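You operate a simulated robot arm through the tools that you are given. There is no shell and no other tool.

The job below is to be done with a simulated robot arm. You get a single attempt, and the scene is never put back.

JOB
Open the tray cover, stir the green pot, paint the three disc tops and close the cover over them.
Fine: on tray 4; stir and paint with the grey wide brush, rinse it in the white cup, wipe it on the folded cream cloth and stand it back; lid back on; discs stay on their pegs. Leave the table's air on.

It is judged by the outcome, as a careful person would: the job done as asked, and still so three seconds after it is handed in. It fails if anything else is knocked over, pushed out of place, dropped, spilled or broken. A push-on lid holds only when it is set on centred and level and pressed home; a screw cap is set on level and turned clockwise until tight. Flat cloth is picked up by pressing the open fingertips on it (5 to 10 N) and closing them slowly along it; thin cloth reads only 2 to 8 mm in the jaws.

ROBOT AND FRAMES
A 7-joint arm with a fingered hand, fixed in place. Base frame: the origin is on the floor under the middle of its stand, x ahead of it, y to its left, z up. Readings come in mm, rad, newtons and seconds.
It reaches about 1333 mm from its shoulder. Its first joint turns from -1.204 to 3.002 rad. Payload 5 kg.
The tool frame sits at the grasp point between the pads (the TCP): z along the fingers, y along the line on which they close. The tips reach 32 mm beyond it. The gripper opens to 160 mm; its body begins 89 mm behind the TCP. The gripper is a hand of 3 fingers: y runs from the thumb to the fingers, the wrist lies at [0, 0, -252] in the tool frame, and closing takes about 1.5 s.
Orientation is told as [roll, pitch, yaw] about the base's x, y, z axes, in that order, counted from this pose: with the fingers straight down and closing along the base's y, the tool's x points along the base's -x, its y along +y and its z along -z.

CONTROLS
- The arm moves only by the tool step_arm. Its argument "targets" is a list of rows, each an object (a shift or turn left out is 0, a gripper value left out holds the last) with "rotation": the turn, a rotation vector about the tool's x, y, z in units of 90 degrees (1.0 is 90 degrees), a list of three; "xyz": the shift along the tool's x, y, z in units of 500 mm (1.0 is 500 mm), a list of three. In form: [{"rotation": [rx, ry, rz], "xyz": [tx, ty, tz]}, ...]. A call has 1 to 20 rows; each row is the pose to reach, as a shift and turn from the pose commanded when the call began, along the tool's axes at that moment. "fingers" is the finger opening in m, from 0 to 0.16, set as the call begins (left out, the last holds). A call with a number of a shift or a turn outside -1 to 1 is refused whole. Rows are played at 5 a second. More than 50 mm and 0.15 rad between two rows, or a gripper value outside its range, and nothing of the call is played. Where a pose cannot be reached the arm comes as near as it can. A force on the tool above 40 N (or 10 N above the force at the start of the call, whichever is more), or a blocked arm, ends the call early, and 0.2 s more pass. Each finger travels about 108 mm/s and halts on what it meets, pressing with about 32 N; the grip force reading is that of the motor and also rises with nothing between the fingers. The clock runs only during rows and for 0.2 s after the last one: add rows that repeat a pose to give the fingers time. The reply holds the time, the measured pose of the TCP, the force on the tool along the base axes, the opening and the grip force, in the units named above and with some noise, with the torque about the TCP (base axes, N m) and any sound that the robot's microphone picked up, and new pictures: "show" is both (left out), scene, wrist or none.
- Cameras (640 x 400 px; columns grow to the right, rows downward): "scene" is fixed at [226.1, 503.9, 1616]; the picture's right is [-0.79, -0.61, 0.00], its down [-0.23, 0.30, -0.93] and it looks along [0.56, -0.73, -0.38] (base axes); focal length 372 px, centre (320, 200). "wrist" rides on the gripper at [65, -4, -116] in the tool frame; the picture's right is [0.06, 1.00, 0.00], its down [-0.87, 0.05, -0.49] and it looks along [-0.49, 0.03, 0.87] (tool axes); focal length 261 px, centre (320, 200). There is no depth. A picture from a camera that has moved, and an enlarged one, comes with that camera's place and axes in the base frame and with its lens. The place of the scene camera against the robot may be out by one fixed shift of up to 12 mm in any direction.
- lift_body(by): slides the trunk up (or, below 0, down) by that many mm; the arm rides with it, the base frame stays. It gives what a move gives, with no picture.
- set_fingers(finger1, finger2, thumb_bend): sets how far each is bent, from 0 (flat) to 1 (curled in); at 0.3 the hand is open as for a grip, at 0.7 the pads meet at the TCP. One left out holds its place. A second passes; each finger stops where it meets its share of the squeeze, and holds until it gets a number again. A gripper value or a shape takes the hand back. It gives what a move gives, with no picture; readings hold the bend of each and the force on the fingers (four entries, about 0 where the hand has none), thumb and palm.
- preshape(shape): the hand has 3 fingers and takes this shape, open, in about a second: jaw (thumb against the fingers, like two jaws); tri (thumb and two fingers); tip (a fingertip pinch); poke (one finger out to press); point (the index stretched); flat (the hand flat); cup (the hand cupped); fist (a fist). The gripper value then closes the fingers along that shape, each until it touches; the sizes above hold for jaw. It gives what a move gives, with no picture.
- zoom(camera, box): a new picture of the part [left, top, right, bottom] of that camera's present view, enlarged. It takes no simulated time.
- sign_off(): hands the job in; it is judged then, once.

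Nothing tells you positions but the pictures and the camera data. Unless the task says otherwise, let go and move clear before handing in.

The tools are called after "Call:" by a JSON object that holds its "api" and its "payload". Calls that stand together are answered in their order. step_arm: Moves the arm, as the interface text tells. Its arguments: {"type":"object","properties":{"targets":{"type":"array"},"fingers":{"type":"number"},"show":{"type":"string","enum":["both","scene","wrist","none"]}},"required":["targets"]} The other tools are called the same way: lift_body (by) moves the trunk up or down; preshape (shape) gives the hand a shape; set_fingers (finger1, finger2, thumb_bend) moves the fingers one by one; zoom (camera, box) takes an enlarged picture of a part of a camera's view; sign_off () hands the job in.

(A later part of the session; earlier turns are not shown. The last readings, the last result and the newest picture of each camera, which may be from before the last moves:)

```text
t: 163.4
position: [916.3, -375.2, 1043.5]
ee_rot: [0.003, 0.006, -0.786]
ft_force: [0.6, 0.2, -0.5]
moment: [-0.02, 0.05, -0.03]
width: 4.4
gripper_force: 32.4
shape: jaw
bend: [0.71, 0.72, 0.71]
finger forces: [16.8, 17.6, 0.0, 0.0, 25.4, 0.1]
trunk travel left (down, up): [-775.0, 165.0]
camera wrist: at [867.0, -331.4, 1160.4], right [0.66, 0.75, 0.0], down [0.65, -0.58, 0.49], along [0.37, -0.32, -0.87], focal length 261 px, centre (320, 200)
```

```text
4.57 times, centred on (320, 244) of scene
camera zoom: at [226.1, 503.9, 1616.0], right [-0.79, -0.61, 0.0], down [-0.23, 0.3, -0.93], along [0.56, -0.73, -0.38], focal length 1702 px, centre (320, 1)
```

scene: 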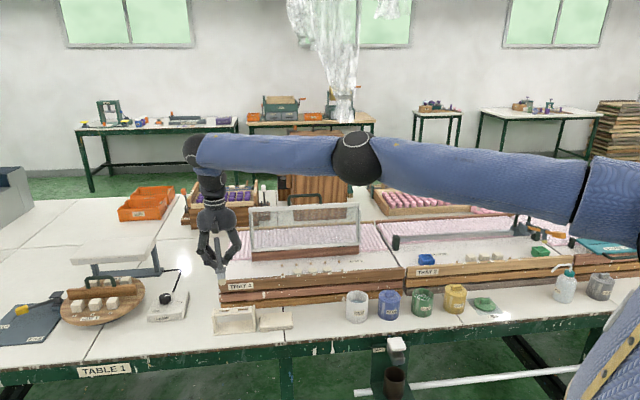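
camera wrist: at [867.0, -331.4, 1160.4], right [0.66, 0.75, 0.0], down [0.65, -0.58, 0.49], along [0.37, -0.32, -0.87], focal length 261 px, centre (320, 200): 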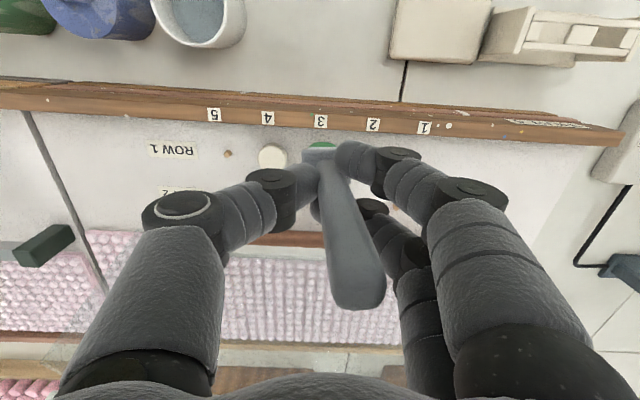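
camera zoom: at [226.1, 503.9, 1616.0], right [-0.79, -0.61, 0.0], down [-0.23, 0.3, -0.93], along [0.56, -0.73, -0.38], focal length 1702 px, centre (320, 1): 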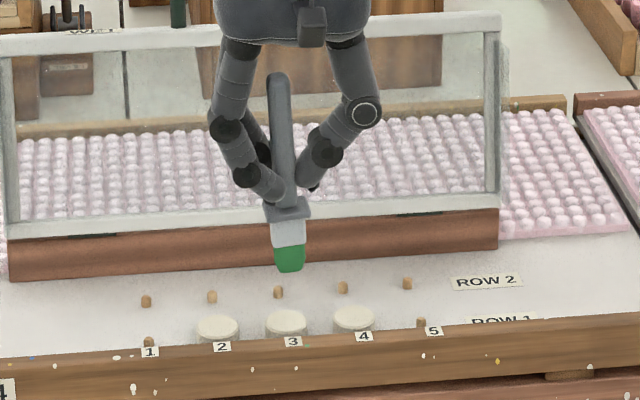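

The bristles are ~66 mm above disc 3. I'll centre the brush over disc 3 and descend to just above it.

Call:
{"api": "step_arm", "payload": {"targets": [{"xyz": [-0.036, 0.002, 0]}, {"xyz": [-0.072, 0.002, 0]}, {"xyz": [-0.072, 0.002, 0.06]}, {"xyz": [-0.072, 0.002, 0.116]}], "show": "wrist"}}

Call:
{"api": "zoom", "payload": {"camera": "scene", "box": [270, 220, 370, 282]}}

Call:
{"api": "zoom", "payload": {"camera": "wrist", "box": [220, 60, 420, 185]}}

```text
t: 164.4
position: [943.3, -399.2, 985.8]
ee_rot: [0.003, 0.005, -0.788]
ft_force: [0.8, -0.5, -0.4]
moment: [-0.01, 0.05, -0.01]
width: 2.6
gripper_force: 31.8
shape: jaw
bend: [0.72, 0.72, 0.71]
finger forces: [22.5, 30.4, 0.0, 0.0, 23.4, 0.0]
trunk travel left (down, up): [-775.0, 165.0]
camera wrist: at [893.9, -356.6, 1101.4], right [0.66, 0.75, 0.0], down [0.65, -0.58, 0.49], along [0.37, -0.32, -0.87], focal length 261 px, centre (320, 200)
```

wrist: 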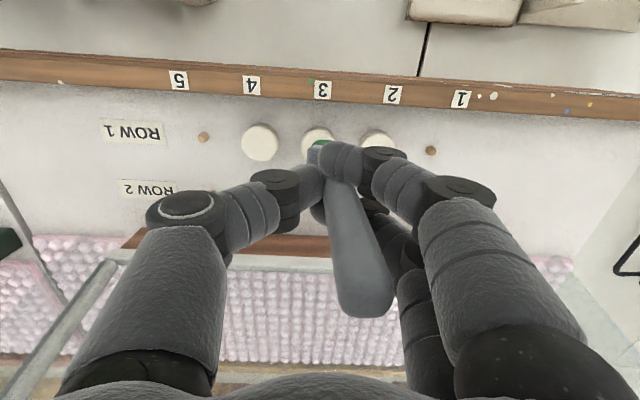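

```text
6.40 times, centred on (320, 251) of scene
camera zoom: at [226.1, 503.9, 1616.0], right [-0.79, -0.61, 0.0], down [-0.23, 0.3, -0.93], along [0.56, -0.73, -0.38], focal length 2384 px, centre (320, -126)
```

zoom: 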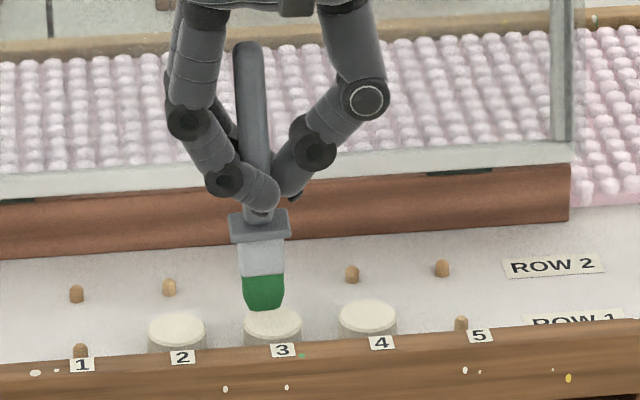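

```text
3.20 times, centred on (320, 122) of wrist
camera zoom: at [893.9, -356.6, 1101.4], right [0.66, 0.75, 0.0], down [0.65, -0.58, 0.49], along [0.37, -0.32, -0.87], focal length 834 px, centre (320, 448)
```

zoom: 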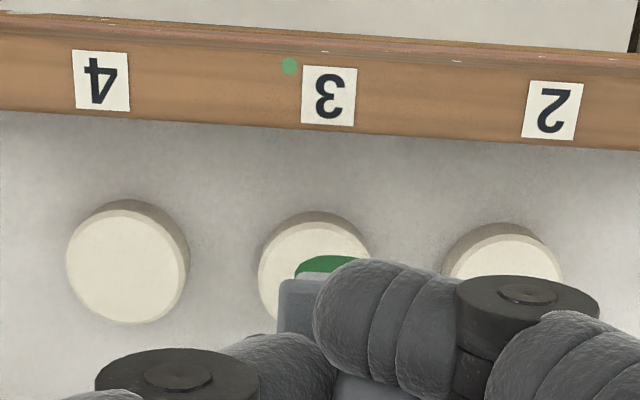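

The grip reading changed (26→23 N thumb, fingers 22/30, gap 2.6 mm): the handle may be creeping in the grip. Let me look closely at the hold.

Call:
{"api": "zoom", "payload": {"camera": "wrist", "box": [230, 110, 430, 330]}}

Call:
{"api": "zoom", "payload": {"camera": "scene", "box": [285, 215, 345, 275]}}

```text
1.82 times, centred on (330, 220) of wrist
camera zoom: at [893.9, -356.6, 1101.4], right [0.66, 0.75, 0.0], down [0.65, -0.58, 0.49], along [0.37, -0.32, -0.87], focal length 474 px, centre (302, 164)
```

zoom: 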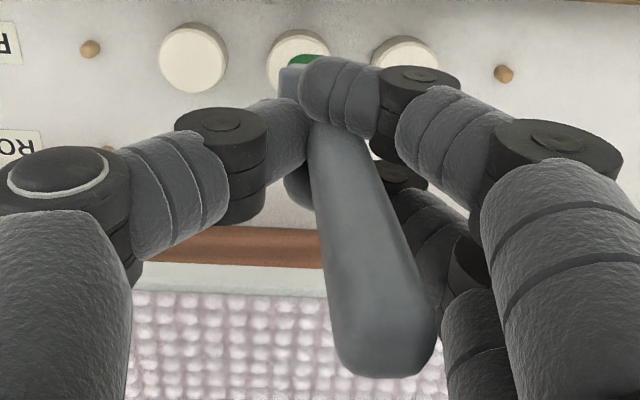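

```text
6.67 times, centred on (315, 245) of scene
camera zoom: at [226.1, 503.9, 1616.0], right [-0.79, -0.61, 0.0], down [-0.23, 0.3, -0.93], along [0.56, -0.73, -0.38], focal length 2483 px, centre (353, -100)
```

zoom: 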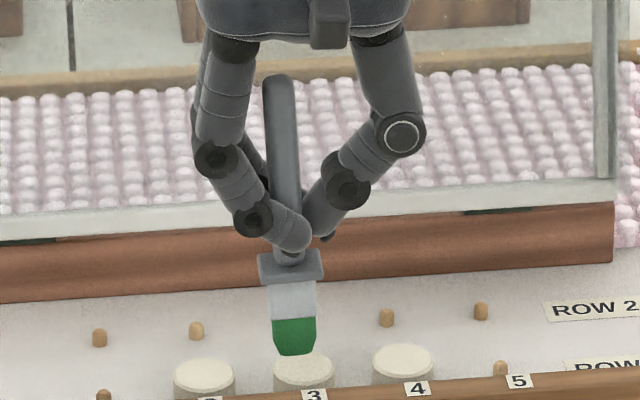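

The handle has settled into the groove between the fingers and is still nearly vertical; the bristles are ~7 mm above disc 3. I'll lower gently onto its centre and check the contact.

Call:
{"api": "step_arm", "payload": {"targets": [{"xyz": [0, -0.01, 0.008]}, {"xyz": [0, -0.01, 0.016]}, {"xyz": [0, -0.01, 0.022]}], "show": "none"}}

Call:
{"api": "zoom", "payload": {"camera": "scene", "box": [285, 215, 345, 275]}}

Call:
{"api": "zoom", "payload": {"camera": "wrist", "box": [220, 60, 420, 185]}}

```text
t: 165.2
position: [940.2, -402.1, 975.9]
ee_rot: [0.005, 0.006, -0.785]
ft_force: [0.4, -0.1, -1.1]
moment: [0.0, -0.01, 0.02]
width: 2.7
gripper_force: 31.9
shape: jaw
bend: [0.72, 0.72, 0.71]
finger forces: [22.6, 30.4, 0.0, 0.0, 23.3, 0.0]
trunk travel left (down, up): [-775.0, 165.0]
```

```text
6.67 times, centred on (315, 245) of scene
camera zoom: at [226.1, 503.9, 1616.0], right [-0.79, -0.61, 0.0], down [-0.23, 0.3, -0.93], along [0.56, -0.73, -0.38], focal length 2483 px, centre (353, -100)
```

zoom: 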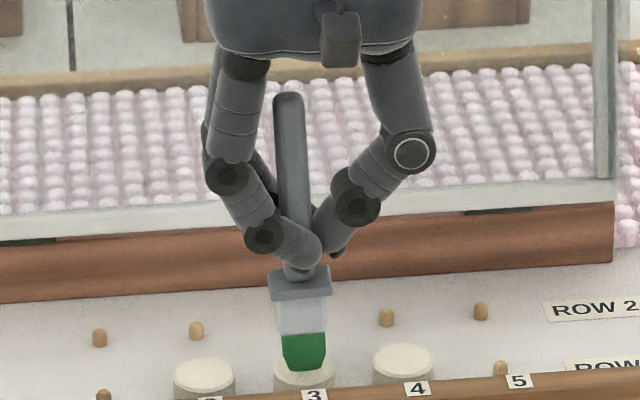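

```text
3.20 times, centred on (320, 122) of wrist
camera zoom: at [889.7, -359.9, 1091.4], right [0.66, 0.75, 0.0], down [0.65, -0.58, 0.49], along [0.37, -0.32, -0.87], focal length 834 px, centre (320, 448)
```

zoom: 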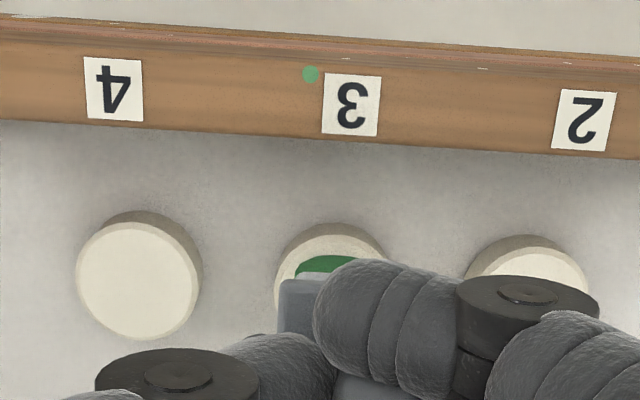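

The tip is at disc 3's surface. I'll press 3 mm more and sweep over the top in a small serpentine.

Call:
{"api": "step_arm", "payload": {"targets": [{"xyz": [0, 0, 0.006]}, {"xyz": [0.018, -0.01, 0.006]}, {"xyz": [0, -0.01, 0.006]}, {"xyz": [-0.018, -0.01, 0.006]}, {"xyz": [-0.02, 0, 0.006]}, {"xyz": [0, 0, 0.006]}, {"xyz": [0.02, 0, 0.006]}, {"xyz": [0.018, 0.01, 0.006]}, {"xyz": [0, 0.01, 0.006]}, {"xyz": [-0.018, 0.01, 0.006]}, {"xyz": [-0.01, 0, 0.006]}, {"xyz": [0, 0, 0.006]}, {"xyz": [0, 0, -0.02]}, {"xyz": [0, 0, -0.06]}], "show": "none"}}

Call:
{"api": "zoom", "payload": {"camera": "scene", "box": [285, 215, 345, 275]}}

Call:
{"api": "zoom", "payload": {"camera": "wrist", "box": [220, 60, 420, 185]}}

```text
t: 168.2
position: [937.9, -400.4, 1007.9]
ee_rot: [0.003, 0.006, -0.785]
ft_force: [0.2, 0.3, 0.1]
moment: [-0.02, -0.01, -0.01]
width: 2.4
gripper_force: 32.4
shape: jaw
bend: [0.72, 0.72, 0.71]
finger forces: [22.6, 30.1, 0.0, 0.1, 22.7, 0.0]
trunk travel left (down, up): [-775.0, 165.0]
```

```text
6.67 times, centred on (315, 245) of scene
camera zoom: at [226.1, 503.9, 1616.0], right [-0.79, -0.61, 0.0], down [-0.23, 0.3, -0.93], along [0.56, -0.73, -0.38], focal length 2483 px, centre (353, -100)
```

zoom: 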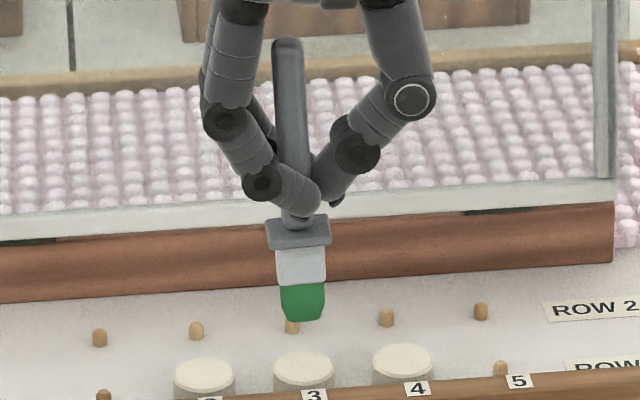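

```text
3.20 times, centred on (320, 122) of wrist
camera zoom: at [888.7, -358.0, 1123.7], right [0.66, 0.75, 0.0], down [0.65, -0.58, 0.49], along [0.37, -0.32, -0.87], focal length 834 px, centre (320, 448)
```

zoom: 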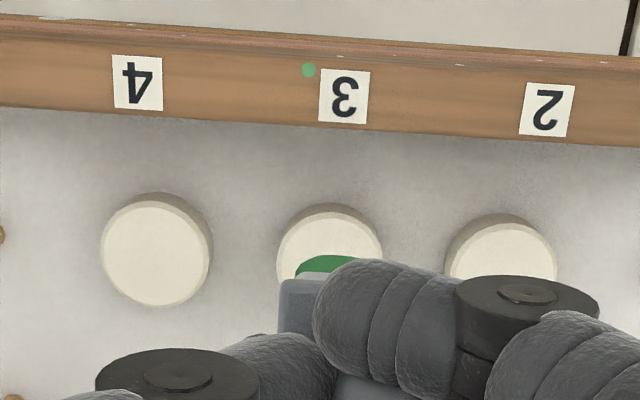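

No paint transferred – the tip was still ~1 mm above. Going about 5 mm lower and sweeping again.

Call:
{"api": "step_arm", "payload": {"targets": [{"xyz": [-0.006, 0, 0.04]}, {"xyz": [-0.006, 0, 0.07]}, {"xyz": [-0.006, 0, 0.078]}, {"xyz": [-0.006, 0, 0.078]}], "show": "none"}}

Call:
{"api": "zoom", "payload": {"camera": "scene", "box": [285, 215, 345, 275]}}

```text
t: 169.2
position: [939.7, -402.3, 971.4]
ee_rot: [0.008, 0.003, -0.788]
ft_force: [-0.9, -1.3, 20.0]
moment: [0.09, -0.17, 0.03]
width: 3.3
gripper_force: 31.8
shape: jaw
bend: [0.72, 0.73, 0.72]
finger forces: [22.9, 30.8, 0.1, 0.1, 28.2, 0.1]
trunk travel left (down, up): [-775.0, 165.0]
```

```text
6.67 times, centred on (315, 245) of scene
camera zoom: at [226.1, 503.9, 1616.0], right [-0.79, -0.61, 0.0], down [-0.23, 0.3, -0.93], along [0.56, -0.73, -0.38], focal length 2483 px, centre (353, -100)
```

zoom: 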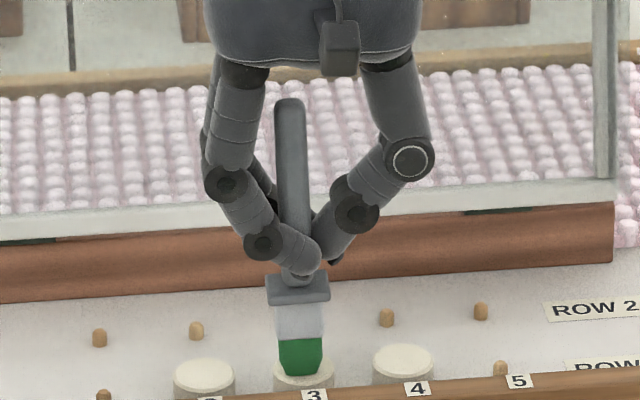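

Contact with 20 N – a bit much. I'll ease up 2 mm and sweep over the disc top.

Call:
{"api": "step_arm", "payload": {"targets": [{"xyz": [0, 0, -0.003]}, {"xyz": [0.016, -0.01, -0.003]}, {"xyz": [0, -0.01, -0.003]}, {"xyz": [-0.016, -0.01, -0.003]}, {"xyz": [-0.02, 0, -0.003]}, {"xyz": [0, 0, -0.003]}, {"xyz": [0.02, 0, -0.003]}, {"xyz": [0.016, 0.01, -0.003]}, {"xyz": [0, 0.01, -0.003]}, {"xyz": [-0.016, 0.01, -0.003]}, {"xyz": [0, 0, -0.003]}, {"xyz": [0, 0, -0.02]}, {"xyz": [0, 0, -0.07]}], "show": "none"}}

Call:
{"api": "zoom", "payload": {"camera": "scene", "box": [285, 215, 345, 275]}}

Call:
{"api": "zoom", "payload": {"camera": "wrist", "box": [220, 60, 420, 185]}}

```text
t: 172.0
position: [939.6, -403.3, 1002.3]
ee_rot: [0.004, 0.004, -0.787]
ft_force: [-0.6, -1.0, -1.5]
moment: [0.04, -0.03, 0.03]
width: 3.3
gripper_force: 32.2
shape: jaw
bend: [0.72, 0.73, 0.72]
finger forces: [23.0, 27.9, 0.0, 0.0, 21.6, 0.0]
trunk travel left (down, up): [-775.0, 165.0]
```

```text
6.67 times, centred on (315, 245) of scene
camera zoom: at [226.1, 503.9, 1616.0], right [-0.79, -0.61, 0.0], down [-0.23, 0.3, -0.93], along [0.56, -0.73, -0.38], focal length 2483 px, centre (353, -100)
```

zoom: 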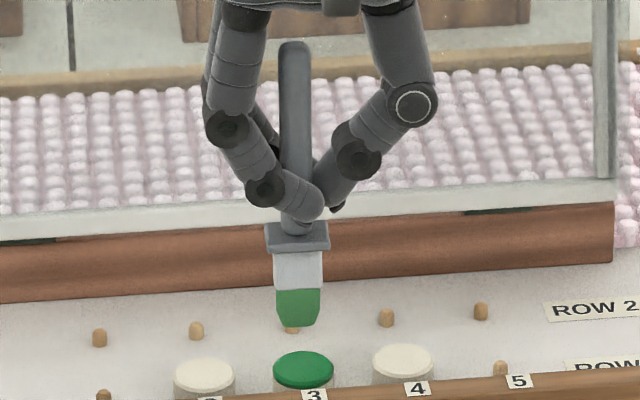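

```text
3.20 times, centred on (320, 122) of wrist
camera zoom: at [889.7, -360.7, 1118.4], right [0.66, 0.75, 0.0], down [0.65, -0.58, 0.49], along [0.37, -0.32, -0.87], focal length 834 px, centre (320, 448)
```

zoom: 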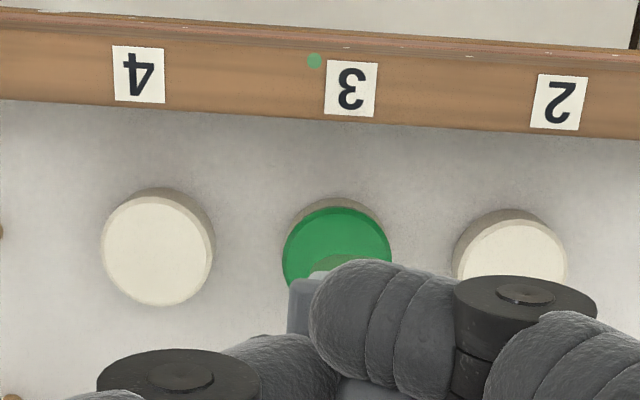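

Disc 3 is fully green. Next disc 4, one pitch (54 mm) to the left.

Call:
{"api": "step_arm", "payload": {"targets": [{"xyz": [0, -0.054, 0]}, {"xyz": [0, -0.108, 0]}, {"xyz": [0, -0.108, 0.04]}, {"xyz": [0, -0.108, 0.06]}, {"xyz": [0, -0.108, 0.067]}, {"xyz": [0, -0.108, 0.067]}], "show": "none"}}

Call:
{"api": "zoom", "payload": {"camera": "scene", "box": [295, 215, 355, 275]}}

Call:
{"api": "zoom", "payload": {"camera": "wrist", "box": [220, 60, 420, 185]}}

```text
t: 173.4
position: [903.0, -441.6, 969.5]
ee_rot: [0.005, 0.002, -0.787]
ft_force: [-0.4, -1.0, 11.1]
moment: [0.1, -0.04, -0.03]
width: 3.4
gripper_force: 31.6
shape: jaw
bend: [0.72, 0.73, 0.72]
finger forces: [22.8, 28.0, 0.1, 0.1, 23.6, 0.1]
trunk travel left (down, up): [-775.0, 165.0]
```

```text
6.67 times, centred on (325, 245) of scene
camera zoom: at [226.1, 503.9, 1616.0], right [-0.79, -0.61, 0.0], down [-0.23, 0.3, -0.93], along [0.56, -0.73, -0.38], focal length 2483 px, centre (287, -100)
```

zoom: 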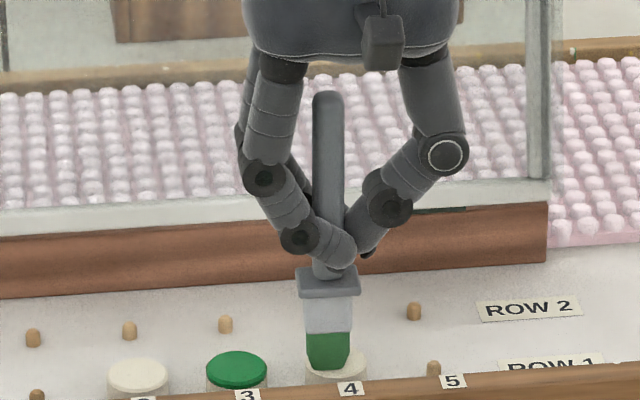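

```text
3.20 times, centred on (320, 122) of wrist
camera zoom: at [852.8, -398.8, 1085.7], right [0.66, 0.75, 0.01], down [0.65, -0.58, 0.49], along [0.37, -0.32, -0.87], focal length 834 px, centre (320, 448)
```

zoom: 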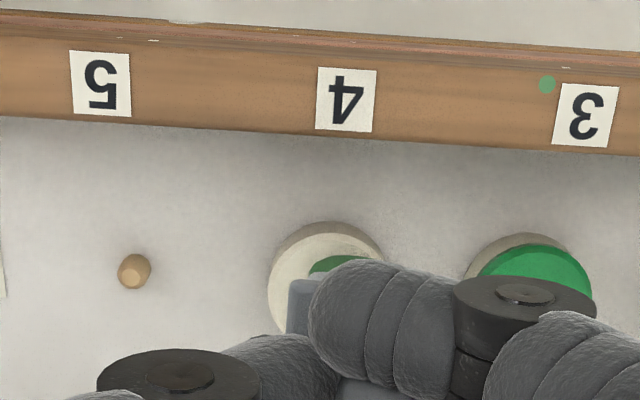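

Good contact (11 N) on disc 4. Sweeping over its top.

Call:
{"api": "step_arm", "payload": {"targets": [{"xyz": [0.014, -0.018, 0]}, {"xyz": [-0.003, -0.018, 0]}, {"xyz": [-0.02, -0.018, 0]}, {"xyz": [-0.024, -0.008, 0]}, {"xyz": [-0.003, -0.008, 0]}, {"xyz": [0.017, -0.008, 0]}, {"xyz": [0.014, 0.003, 0]}, {"xyz": [-0.003, 0.003, 0]}, {"xyz": [-0.02, 0.003, 0]}, {"xyz": [-0.003, -0.008, 0]}, {"xyz": [-0.003, -0.008, -0.02]}, {"xyz": [-0.003, -0.008, -0.07]}], "show": "none"}}

Call:
{"api": "zoom", "payload": {"camera": "scene", "box": [295, 215, 355, 275]}}

Call:
{"api": "zoom", "payload": {"camera": "wrist", "box": [220, 60, 420, 185]}}

```text
t: 176.0
position: [900.9, -446.6, 1002.8]
ee_rot: [0.004, 0.005, -0.786]
ft_force: [-0.6, 0.1, 0.0]
moment: [-0.01, 0.01, -0.04]
width: 3.3
gripper_force: 31.6
shape: jaw
bend: [0.72, 0.73, 0.72]
finger forces: [22.4, 26.2, 0.0, 0.0, 20.8, 0.1]
trunk travel left (down, up): [-775.0, 165.0]
```

```text
6.67 times, centred on (325, 245) of scene
camera zoom: at [226.1, 503.9, 1616.0], right [-0.79, -0.61, 0.0], down [-0.23, 0.3, -0.93], along [0.56, -0.73, -0.38], focal length 2483 px, centre (287, -100)
```

zoom: 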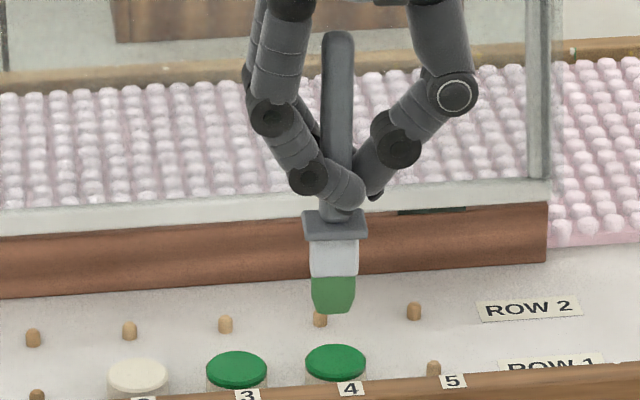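

```text
3.20 times, centred on (320, 122) of wrist
camera zoom: at [850.9, -403.0, 1119.6], right [0.66, 0.75, 0.0], down [0.65, -0.58, 0.49], along [0.37, -0.32, -0.87], focal length 834 px, centre (320, 448)
```

zoom: 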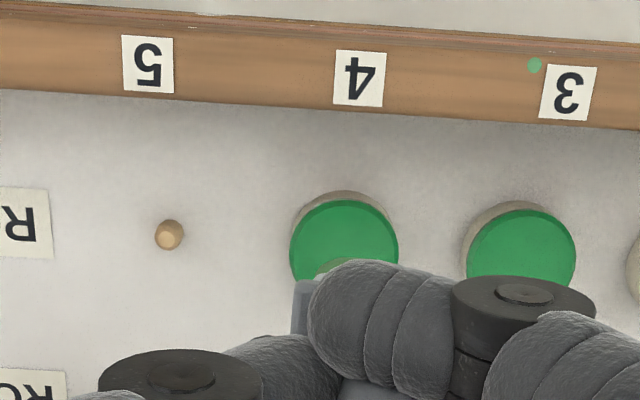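

Disc 4 is done as well. Two pitches over to disc 2.

Call:
{"api": "step_arm", "payload": {"targets": [{"xyz": [0, 0.072, 0]}, {"xyz": [0, 0.144, 0]}, {"xyz": [0, 0.216, 0]}, {"xyz": [0, 0.216, 0.04]}, {"xyz": [0, 0.216, 0.062]}, {"xyz": [0, 0.216, 0.07]}, {"xyz": [0, 0.216, 0.07]}], "show": "none"}}

Call:
{"api": "zoom", "payload": {"camera": "scene", "box": [275, 215, 335, 275]}}

Call:
{"api": "zoom", "payload": {"camera": "wrist", "box": [220, 60, 420, 185]}}

```text
t: 177.6
position: [978.7, -370.9, 970.6]
ee_rot: [0.004, 0.006, -0.787]
ft_force: [0.3, 0.5, 5.6]
moment: [0.06, -0.07, -0.01]
width: 3.6
gripper_force: 31.8
shape: jaw
bend: [0.72, 0.73, 0.72]
finger forces: [22.4, 26.0, 0.1, 0.1, 21.6, 0.0]
trunk travel left (down, up): [-775.0, 165.0]
```

```text
6.67 times, centred on (305, 245) of scene
camera zoom: at [226.1, 503.9, 1616.0], right [-0.79, -0.61, 0.0], down [-0.23, 0.3, -0.93], along [0.56, -0.73, -0.38], focal length 2483 px, centre (420, -100)
```

zoom: 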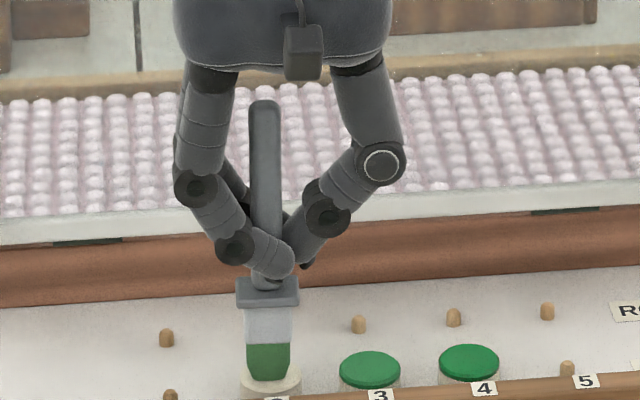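

```text
3.20 times, centred on (320, 122) of wrist
camera zoom: at [928.3, -327.6, 1085.5], right [0.66, 0.75, 0.01], down [0.65, -0.58, 0.49], along [0.37, -0.32, -0.87], focal length 834 px, centre (320, 448)
```

zoom: 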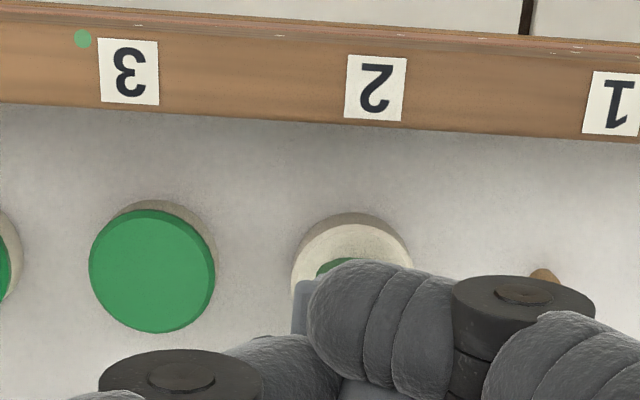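

Contact 5.6 N, centred on disc 2. Sweeping.

Call:
{"api": "step_arm", "payload": {"targets": [{"xyz": [0.018, -0.01, 0.001]}, {"xyz": [0, -0.01, 0.001]}, {"xyz": [-0.018, -0.01, 0.001]}, {"xyz": [-0.022, 0, 0.001]}, {"xyz": [0, 0, 0.001]}, {"xyz": [0.022, 0, 0.001]}, {"xyz": [0.018, 0.011, 0.001]}, {"xyz": [0, 0.011, 0.001]}, {"xyz": [-0.018, 0.011, 0.001]}, {"xyz": [0, 0, 0.001]}, {"xyz": [0, 0, -0.02]}, {"xyz": [0, 0, -0.07]}], "show": "none"}}

Call:
{"api": "zoom", "payload": {"camera": "scene", "box": [275, 215, 335, 275]}}

Call:
{"api": "zoom", "payload": {"camera": "wrist", "box": [220, 60, 420, 185]}}

```text
t: 180.2
position: [976.2, -370.9, 1004.5]
ee_rot: [0.006, 0.006, -0.786]
ft_force: [0.9, -0.6, -1.1]
moment: [0.03, -0.04, 0.0]
width: 3.3
gripper_force: 31.9
shape: jaw
bend: [0.72, 0.73, 0.72]
finger forces: [22.0, 24.6, 0.0, 0.0, 20.6, 0.0]
trunk travel left (down, up): [-775.0, 165.0]
```

```text
6.67 times, centred on (305, 245) of scene
camera zoom: at [226.1, 503.9, 1616.0], right [-0.79, -0.61, 0.0], down [-0.23, 0.3, -0.93], along [0.56, -0.73, -0.38], focal length 2483 px, centre (420, -100)
```

zoom: 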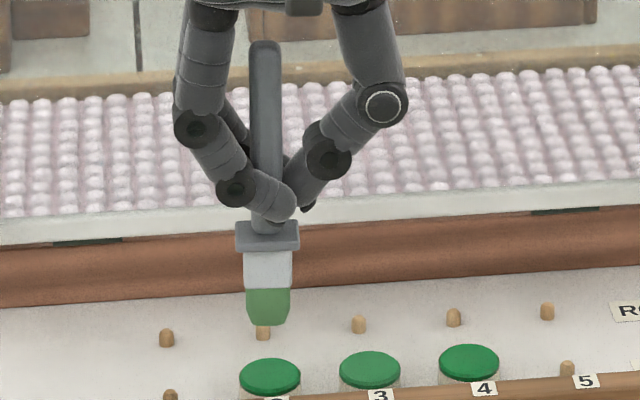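

```text
3.20 times, centred on (320, 122) of wrist
camera zoom: at [926.6, -327.5, 1120.5], right [0.66, 0.75, 0.0], down [0.65, -0.58, 0.49], along [0.37, -0.32, -0.87], focal length 834 px, centre (320, 448)
```

zoom: 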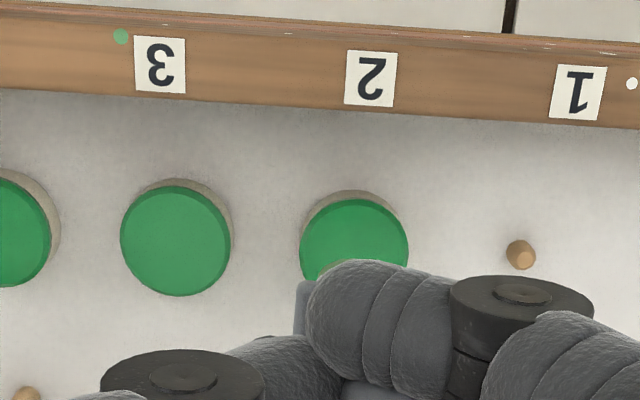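

All three disc tops are green. Now to the white RINSE cup: raise, back over the rail and across to the cup.

Call:
{"api": "step_arm", "payload": {"targets": [{"xyz": [0, 0, -0.04]}, {"xyz": [0.02, 0, -0.072]}, {"xyz": [0.07, -0.02, -0.072]}, {"xyz": [0.13, -0.07, -0.072]}, {"xyz": [0.19, -0.14, -0.072]}, {"xyz": [0.24, -0.22, -0.072]}, {"xyz": [0.28, -0.3, -0.072]}, {"xyz": [0.296, -0.371, -0.072]}], "show": "wrist"}}

Call:
{"api": "zoom", "payload": {"camera": "wrist", "box": [220, 60, 420, 185]}}

Call:
{"api": "zoom", "payload": {"camera": "scene", "box": [310, 240, 410, 330]}}

```text
t: 182.0
position: [738.4, -398.8, 1039.3]
ee_rot: [0.006, 0.005, -0.785]
ft_force: [-0.5, 0.2, -0.1]
moment: [0.06, -0.02, 0.03]
width: 3.0
gripper_force: 32.3
shape: jaw
bend: [0.72, 0.73, 0.72]
finger forces: [22.1, 24.4, 0.1, 0.1, 20.5, 0.0]
trunk travel left (down, up): [-775.0, 165.0]
camera wrist: at [689.7, -356.6, 1155.0], right [0.66, 0.75, 0.01], down [0.65, -0.58, 0.49], along [0.37, -0.32, -0.87], focal length 261 px, centre (320, 200)
```

wrist: 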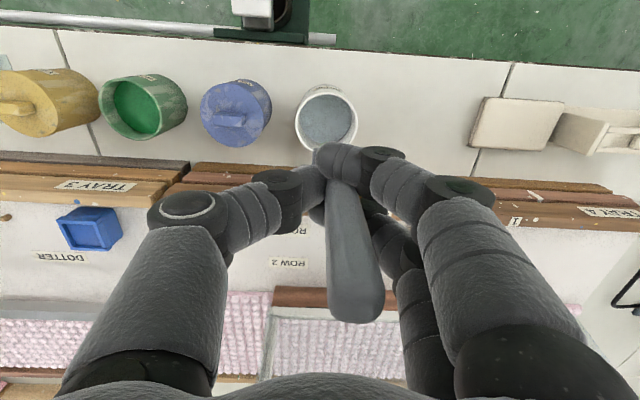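

```text
3.20 times, centred on (320, 122) of wrist
camera zoom: at [689.7, -356.6, 1155.0], right [0.66, 0.75, 0.01], down [0.65, -0.58, 0.49], along [0.37, -0.32, -0.87], focal length 834 px, centre (320, 448)
```

zoom: 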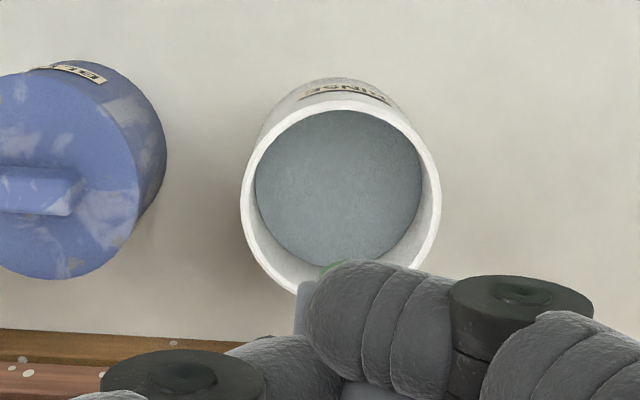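

```text
4.44 times, centred on (360, 285) of scene
camera zoom: at [226.1, 503.9, 1616.0], right [-0.79, -0.61, 0.0], down [-0.23, 0.3, -0.93], along [0.56, -0.73, -0.38], focal length 1655 px, centre (142, -178)
```

zoom: 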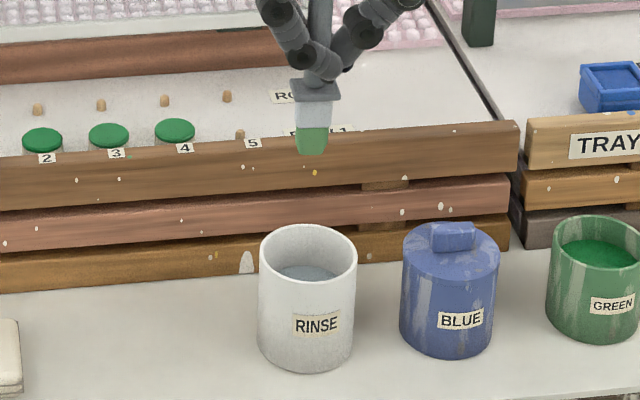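

The cup is directly below the brush. I'll dip about 20 mm into the water and swirl.

Call:
{"api": "step_arm", "payload": {"targets": [{"xyz": [0, 0.006, 0.06]}, {"xyz": [0, 0.006, 0.12]}, {"xyz": [0, 0.006, 0.18]}, {"xyz": [0, 0.006, 0.24]}, {"xyz": [0, 0.006, 0.28]}, {"xyz": [0, 0.006, 0.304]}], "show": "none"}}

Call:
{"api": "zoom", "payload": {"camera": "scene", "box": [310, 240, 410, 330]}}

Call:
{"api": "zoom", "payload": {"camera": "wrist", "box": [220, 60, 420, 185]}}

```text
t: 183.4
position: [744.7, -392.7, 890.5]
ee_rot: [0.007, 0.001, -0.787]
ft_force: [0.6, -3.3, 22.2]
moment: [0.3, -0.23, -0.09]
width: 3.3
gripper_force: 32.8
shape: jaw
bend: [0.73, 0.73, 0.72]
finger forces: [25.1, 28.3, 0.0, 0.0, 24.3, 0.0]
trunk travel left (down, up): [-775.0, 165.0]
```

```text
4.44 times, centred on (360, 285) of scene
camera zoom: at [226.1, 503.9, 1616.0], right [-0.79, -0.61, 0.0], down [-0.23, 0.3, -0.93], along [0.56, -0.73, -0.38], focal length 1655 px, centre (142, -178)
```

zoom: 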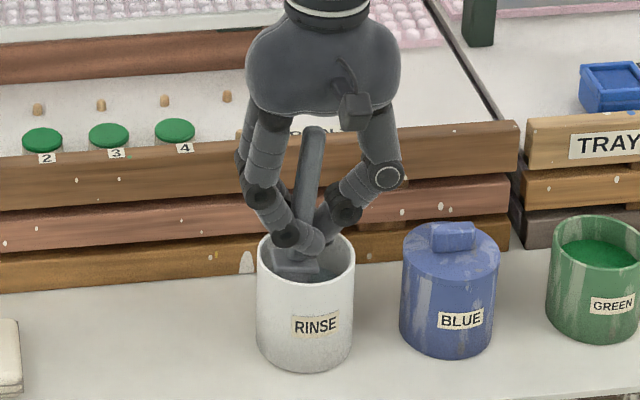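

```text
3.20 times, centred on (320, 122) of wrist
camera zoom: at [693.6, -349.6, 1006.5], right [0.66, 0.75, 0.01], down [0.65, -0.58, 0.49], along [0.37, -0.32, -0.87], focal length 834 px, centre (320, 448)
```

zoom: 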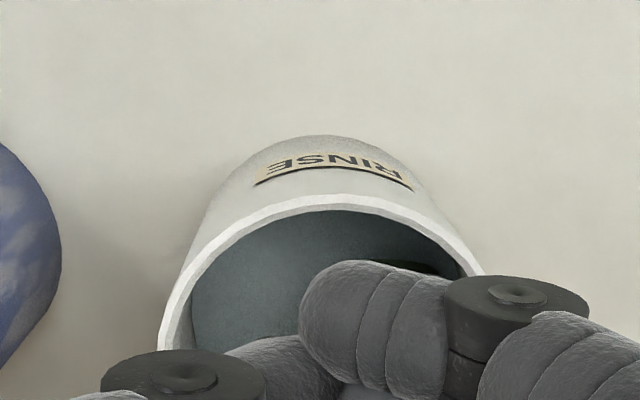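

There is 22 N of upward force – something touches. I'll look closer before going on.

Call:
{"api": "zoom", "payload": {"camera": "scene", "box": [355, 260, 405, 300]}}

Call:
{"api": "zoom", "payload": {"camera": "wrist", "box": [230, 90, 430, 310]}}

```text
10.00 times, centred on (380, 280) of scene
camera zoom: at [226.1, 503.9, 1616.0], right [-0.79, -0.61, 0.0], down [-0.23, 0.3, -0.93], along [0.56, -0.73, -0.38], focal length 3724 px, centre (-280, -600)
```

zoom: 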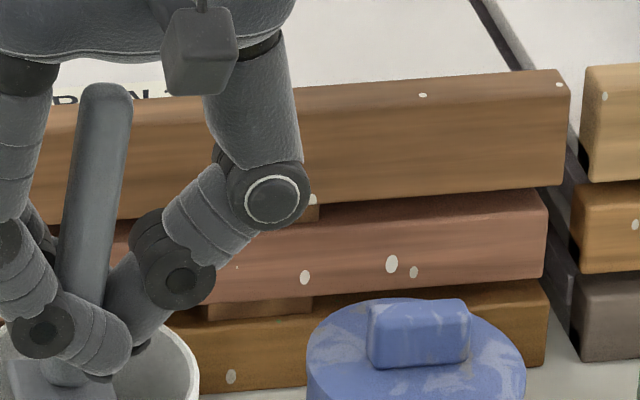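

```text
1.82 times, centred on (330, 200) of wrist
camera zoom: at [693.6, -349.6, 1006.5], right [0.66, 0.75, 0.01], down [0.65, -0.58, 0.49], along [0.37, -0.32, -0.87], focal length 474 px, centre (302, 200)
```

zoom: 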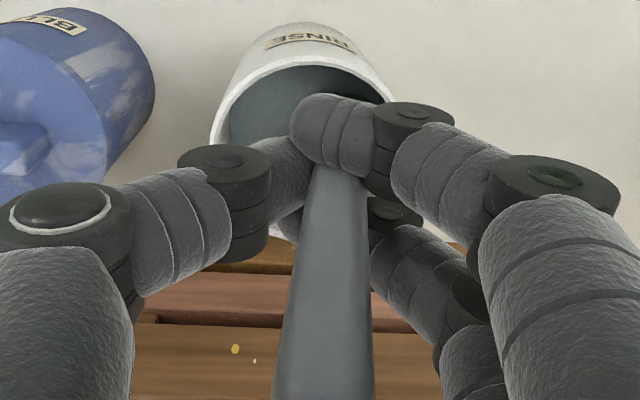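

Call:
{"api": "zoom", "payload": {"camera": "scene", "box": [335, 262, 399, 302]}}

Call:
{"api": "zoom", "payload": {"camera": "scene", "box": [325, 270, 389, 310]}}

```text
10.00 times, centred on (367, 282) of scene
camera zoom: at [226.1, 503.9, 1616.0], right [-0.79, -0.61, 0.0], down [-0.23, 0.3, -0.93], along [0.56, -0.73, -0.38], focal length 3724 px, centre (-150, -620)
```

zoom: 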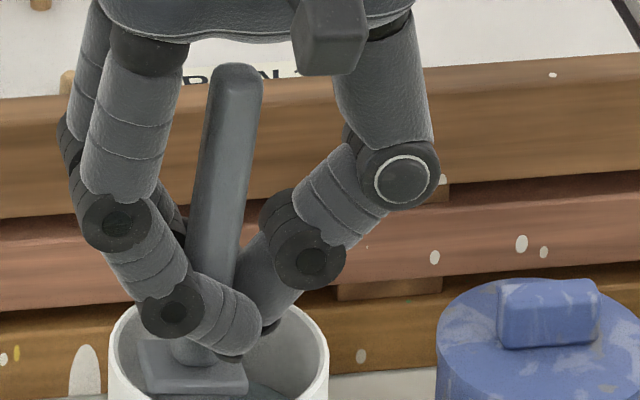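

```text
10.00 times, centred on (357, 290) of scene
camera zoom: at [226.1, 503.9, 1616.0], right [-0.79, -0.61, 0.0], down [-0.23, 0.3, -0.93], along [0.56, -0.73, -0.38], focal length 3724 px, centre (-50, -700)
```

zoom: 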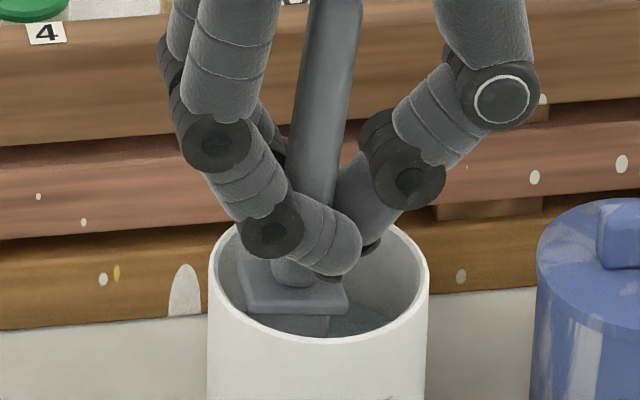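

The brush has swivelled a little and its collar's left edge touches the cup's rim. I'll raise 20 mm and re-centre.

Call:
{"api": "step_arm", "payload": {"targets": [{"xyz": [0, 0, -0.02]}, {"xyz": [0, 0, -0.04]}, {"xyz": [0, 0, -0.05]}], "show": "none"}}

Call:
{"api": "zoom", "payload": {"camera": "scene", "box": [325, 262, 389, 302]}}

Call:
{"api": "zoom", "payload": {"camera": "wrist", "box": [230, 90, 430, 310]}}

```text
t: 184.2
position: [745.3, -393.1, 911.4]
ee_rot: [0.004, 0.006, -0.785]
ft_force: [0.1, -0.3, -0.5]
moment: [0.0, 0.07, -0.03]
width: 2.9
gripper_force: 31.6
shape: jaw
bend: [0.73, 0.73, 0.72]
finger forces: [25.2, 26.8, 0.0, 0.0, 20.1, 0.0]
trunk travel left (down, up): [-775.0, 165.0]
```

```text
10.00 times, centred on (357, 282) of scene
camera zoom: at [226.1, 503.9, 1616.0], right [-0.79, -0.61, 0.0], down [-0.23, 0.3, -0.93], along [0.56, -0.73, -0.38], focal length 3724 px, centre (-50, -620)
```

zoom: 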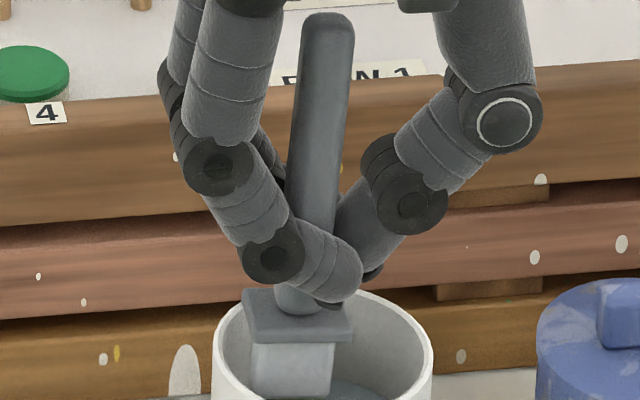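

```text
1.82 times, centred on (330, 200) of wrist
camera zoom: at [694.8, -350.5, 1027.4], right [0.66, 0.75, 0.0], down [0.65, -0.58, 0.49], along [0.37, -0.32, -0.87], focal length 474 px, centre (302, 200)
```

zoom: 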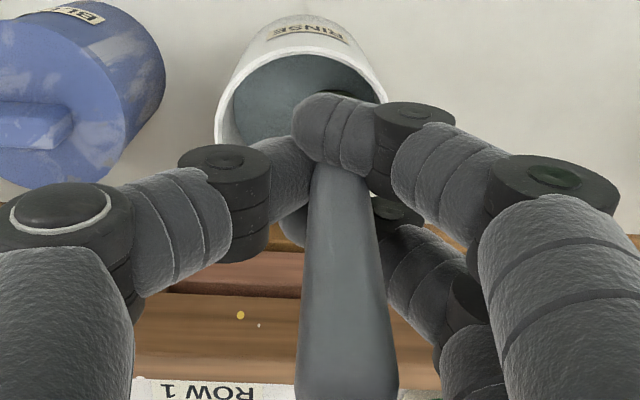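

Re-centring 7.5 mm and dipping again.

Call:
{"api": "step_arm", "payload": {"targets": [{"xyz": [0, -0.015, 0]}, {"xyz": [0, -0.015, 0.015]}, {"xyz": [0, -0.015, 0.03]}, {"xyz": [0, -0.015, 0.036]}], "show": "none"}}

Call:
{"api": "zoom", "payload": {"camera": "scene", "box": [325, 262, 389, 302]}}

```text
t: 185.2
position: [739.7, -398.6, 893.7]
ee_rot: [0.003, 0.007, -0.785]
ft_force: [0.5, -0.9, 0.0]
moment: [0.0, 0.05, 0.01]
width: 3.0
gripper_force: 31.7
shape: jaw
bend: [0.73, 0.73, 0.72]
finger forces: [25.1, 26.5, 0.0, 0.0, 20.1, 0.1]
trunk travel left (down, up): [-775.0, 165.0]
```

```text
10.00 times, centred on (357, 282) of scene
camera zoom: at [226.1, 503.9, 1616.0], right [-0.79, -0.61, 0.0], down [-0.23, 0.3, -0.93], along [0.56, -0.73, -0.38], focal length 3724 px, centre (-50, -620)
```

zoom: 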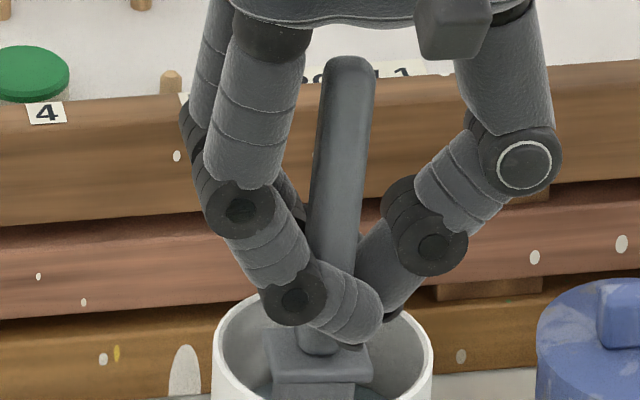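

Centred with no contact. Swirling in the water now.

Call:
{"api": "step_arm", "payload": {"targets": [{"xyz": [0.012, 0, 0]}, {"xyz": [0.0085, -0.0085, 0]}, {"xyz": [0, -0.012, 0]}, {"xyz": [-0.0085, -0.0085, 0]}, {"xyz": [-0.012, 0, 0]}, {"xyz": [-0.0085, 0.0085, 0]}, {"xyz": [0, 0.01, 0]}, {"xyz": [0.0085, 0.0085, 0]}, {"xyz": [0.012, 0, 0]}, {"xyz": [0.0085, -0.0085, 0]}, {"xyz": [0, -0.012, 0]}, {"xyz": [-0.0085, -0.0085, 0]}, {"xyz": [-0.012, 0, 0]}, {"xyz": [-0.0085, 0.0085, 0]}, {"xyz": [0, 0.01, 0]}, {"xyz": [0.0085, 0.0085, 0]}, {"xyz": [0.012, 0, 0]}, {"xyz": [0, -0.012, 0]}, {"xyz": [-0.012, 0, 0]}, {"xyz": [0, 0, 0]}], "show": "none"}}

Call:
{"api": "step_arm", "payload": {"targets": [{"xyz": [0.012, 0, 0]}, {"xyz": [0.0085, -0.0085, 0]}, {"xyz": [0, -0.012, 0]}, {"xyz": [-0.0085, -0.0085, 0]}, {"xyz": [-0.012, 0, 0]}, {"xyz": [-0.0085, 0.0085, 0]}, {"xyz": [0, 0.01, 0]}, {"xyz": [0.0085, 0.0085, 0]}, {"xyz": [0.012, 0, 0]}, {"xyz": [0.0085, -0.0085, 0]}, {"xyz": [0, -0.012, 0]}, {"xyz": [-0.0085, -0.0085, 0]}, {"xyz": [-0.012, 0, 0]}, {"xyz": [-0.0085, 0.0085, 0]}, {"xyz": [0, 0.01, 0]}, {"xyz": [0.0085, 0.0085, 0]}, {"xyz": [0.012, 0, 0]}, {"xyz": [0, -0.012, 0]}, {"xyz": [-0.012, 0, 0]}, {"xyz": [0, 0, 0]}], "show": "none"}}

Call:
{"api": "step_arm", "payload": {"targets": [{"xyz": [0, 0, -0.04]}, {"xyz": [0, 0, -0.08]}, {"xyz": [0, 0, -0.08]}, {"xyz": [0, 0, -0.08]}, {"xyz": [0, 0, -0.08]}, {"xyz": [0, 0, -0.14]}, {"xyz": [0, 0, -0.2]}], "show": "none"}}

Call:
{"api": "zoom", "payload": {"camera": "scene", "box": [310, 230, 410, 320]}}

```text
t: 189.4
position: [738.5, -399.0, 896.0]
ee_rot: [0.005, 0.004, -0.788]
ft_force: [-0.5, 0.2, -0.7]
moment: [0.01, -0.01, 0.0]
width: 2.8
gripper_force: 32.1
shape: jaw
bend: [0.73, 0.73, 0.72]
finger forces: [25.1, 26.6, 0.1, 0.1, 20.1, 0.1]
trunk travel left (down, up): [-775.0, 165.0]
```

```text
t: 193.6
position: [738.4, -399.2, 895.4]
ee_rot: [0.006, 0.006, -0.787]
ft_force: [0.6, -0.2, -0.1]
moment: [0.0, -0.02, 0.02]
width: 2.7
gripper_force: 32.4
shape: jaw
bend: [0.72, 0.73, 0.72]
finger forces: [25.1, 26.5, 0.1, 0.1, 20.0, 0.0]
trunk travel left (down, up): [-775.0, 165.0]
```

```text
t: 195.2
position: [737.7, -400.3, 995.2]
ee_rot: [0.004, 0.006, -0.787]
ft_force: [-0.1, -0.4, -0.2]
moment: [0.01, 0.02, 0.0]
width: 2.8
gripper_force: 31.8
shape: jaw
bend: [0.72, 0.73, 0.72]
finger forces: [24.6, 26.3, 0.0, 0.1, 19.7, 0.0]
trunk travel left (down, up): [-775.0, 165.0]
```

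```text
4.44 times, centred on (360, 275) of scene
camera zoom: at [226.1, 503.9, 1616.0], right [-0.79, -0.61, 0.0], down [-0.23, 0.3, -0.93], along [0.56, -0.73, -0.38], focal length 1655 px, centre (142, -133)
```

zoom: 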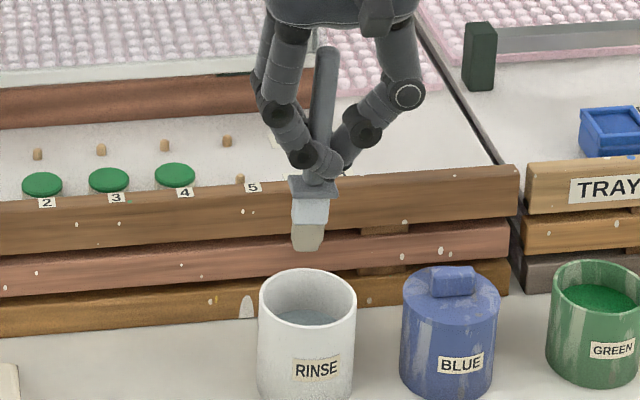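

The bristles are clean again and the cup hasn't moved. Next: wipe on the folded cream cloth. I'll move over it and descend near the surface.

Call:
{"api": "step_arm", "payload": {"targets": [{"xyz": [0, 0.08, 0]}, {"xyz": [0, 0.16, 0]}, {"xyz": [-0.002, 0.24, 0]}, {"xyz": [-0.004, 0.32, 0]}, {"xyz": [-0.006, 0.4, 0]}, {"xyz": [-0.006, 0.47, 0]}, {"xyz": [-0.006, 0.54, 0]}, {"xyz": [-0.006, 0.54, 0.06]}, {"xyz": [-0.006, 0.54, 0.12]}, {"xyz": [-0.006, 0.54, 0.18]}], "show": "wrist"}}

Call:
{"api": "zoom", "payload": {"camera": "scene", "box": [240, 250, 340, 340]}}

Call:
{"api": "zoom", "payload": {"camera": "wrist", "box": [220, 60, 420, 185]}}

```text
t: 197.4
position: [931.9, -210.7, 905.4]
ee_rot: [0.005, 0.005, -0.783]
ft_force: [0.4, -0.7, -0.6]
moment: [0.03, 0.03, 0.05]
width: 2.5
gripper_force: 31.7
shape: jaw
bend: [0.72, 0.73, 0.72]
finger forces: [23.7, 25.2, 0.0, 0.0, 19.5, 0.1]
trunk travel left (down, up): [-775.0, 165.0]
camera wrist: at [882.6, -167.7, 1021.6], right [0.66, 0.75, 0.0], down [0.65, -0.58, 0.49], along [0.37, -0.32, -0.87], focal length 261 px, centre (320, 200)
```

wrist: 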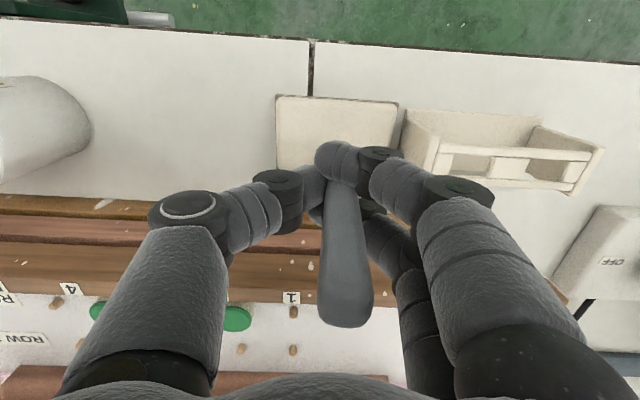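

```text
4.44 times, centred on (290, 295) of scene
camera zoom: at [226.1, 503.9, 1616.0], right [-0.79, -0.61, 0.0], down [-0.23, 0.3, -0.93], along [0.56, -0.73, -0.38], focal length 1655 px, centre (453, -222)
```

zoom: 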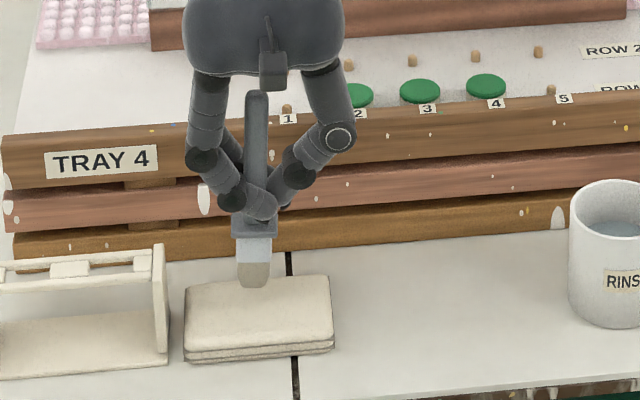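

```text
3.20 times, centred on (320, 122) of wrist
camera zoom: at [882.6, -167.7, 1021.6], right [0.66, 0.75, 0.0], down [0.65, -0.58, 0.49], along [0.37, -0.32, -0.87], focal length 834 px, centre (320, 448)
```

zoom: 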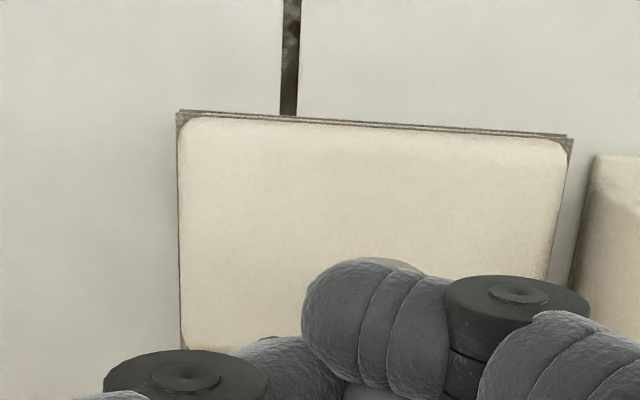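

The brush is above the middle of the cloth. I'll lower until light contact.

Call:
{"api": "step_arm", "payload": {"targets": [{"xyz": [0, 0, 0.03]}, {"xyz": [0, 0, 0.06]}, {"xyz": [0, 0, 0.066]}], "show": "none"}}

Call:
{"api": "zoom", "payload": {"camera": "scene", "box": [250, 270, 314, 330]}}

```text
t: 198.2
position: [936.1, -207.1, 882.2]
ee_rot: [0.014, 0.002, -0.789]
ft_force: [-3.1, 0.7, 35.7]
moment: [0.24, 0.15, -0.03]
width: 4.9
gripper_force: 32.2
shape: jaw
bend: [0.73, 0.74, 0.73]
finger forces: [31.4, 31.7, 0.1, 0.0, 30.6, 0.1]
trunk travel left (down, up): [-775.0, 165.0]
stopped in row 3: the force on the tool passed its limit at 44 N (the readings are from after the stop); the commanded pose is now the measured one
```

```text
6.67 times, centred on (282, 300) of scene
camera zoom: at [226.1, 503.9, 1616.0], right [-0.79, -0.61, 0.0], down [-0.23, 0.3, -0.93], along [0.56, -0.73, -0.38], focal length 2483 px, centre (573, -467)
```

zoom: 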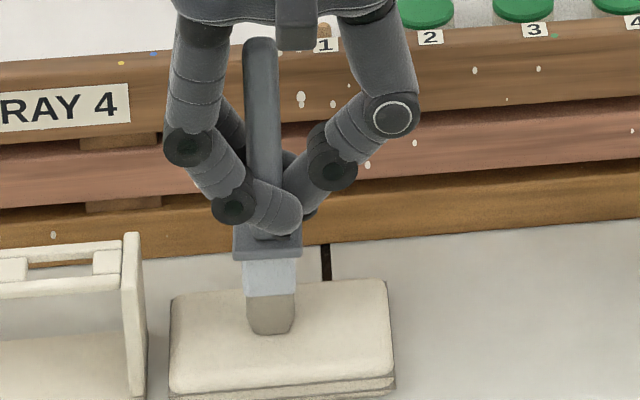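

Contact came earlier than expected (44 N peak). Easing up 4 mm, then light wiping strokes.

Call:
{"api": "step_arm", "payload": {"targets": [{"xyz": [0, 0, -0.006]}, {"xyz": [0, 0, -0.007]}], "show": "none"}}

```text
t: 198.8
position: [933.3, -207.0, 881.6]
ee_rot: [0.01, 0.002, -0.786]
ft_force: [-0.3, 0.0, 26.4]
moment: [0.16, -0.15, -0.04]
width: 4.8
gripper_force: 32.1
shape: jaw
bend: [0.73, 0.74, 0.73]
finger forces: [29.6, 31.1, 0.0, 0.1, 26.5, 0.0]
trunk travel left (down, up): [-775.0, 165.0]
```

Call:
{"api": "step_arm", "payload": {"targets": [{"xyz": [0, 0, -0.004]}, {"xyz": [0, 0, -0.006]}, {"xyz": [0, 0, -0.006]}], "show": "none"}}

```text
t: 199.6
position: [933.3, -207.9, 882.3]
ee_rot: [0.009, 0.001, -0.785]
ft_force: [-1.3, 0.0, 11.1]
moment: [0.05, 0.03, -0.04]
width: 4.2
gripper_force: 32.0
shape: jaw
bend: [0.73, 0.73, 0.73]
finger forces: [29.4, 31.1, 0.0, 0.1, 23.0, 0.0]
trunk travel left (down, up): [-775.0, 165.0]
```

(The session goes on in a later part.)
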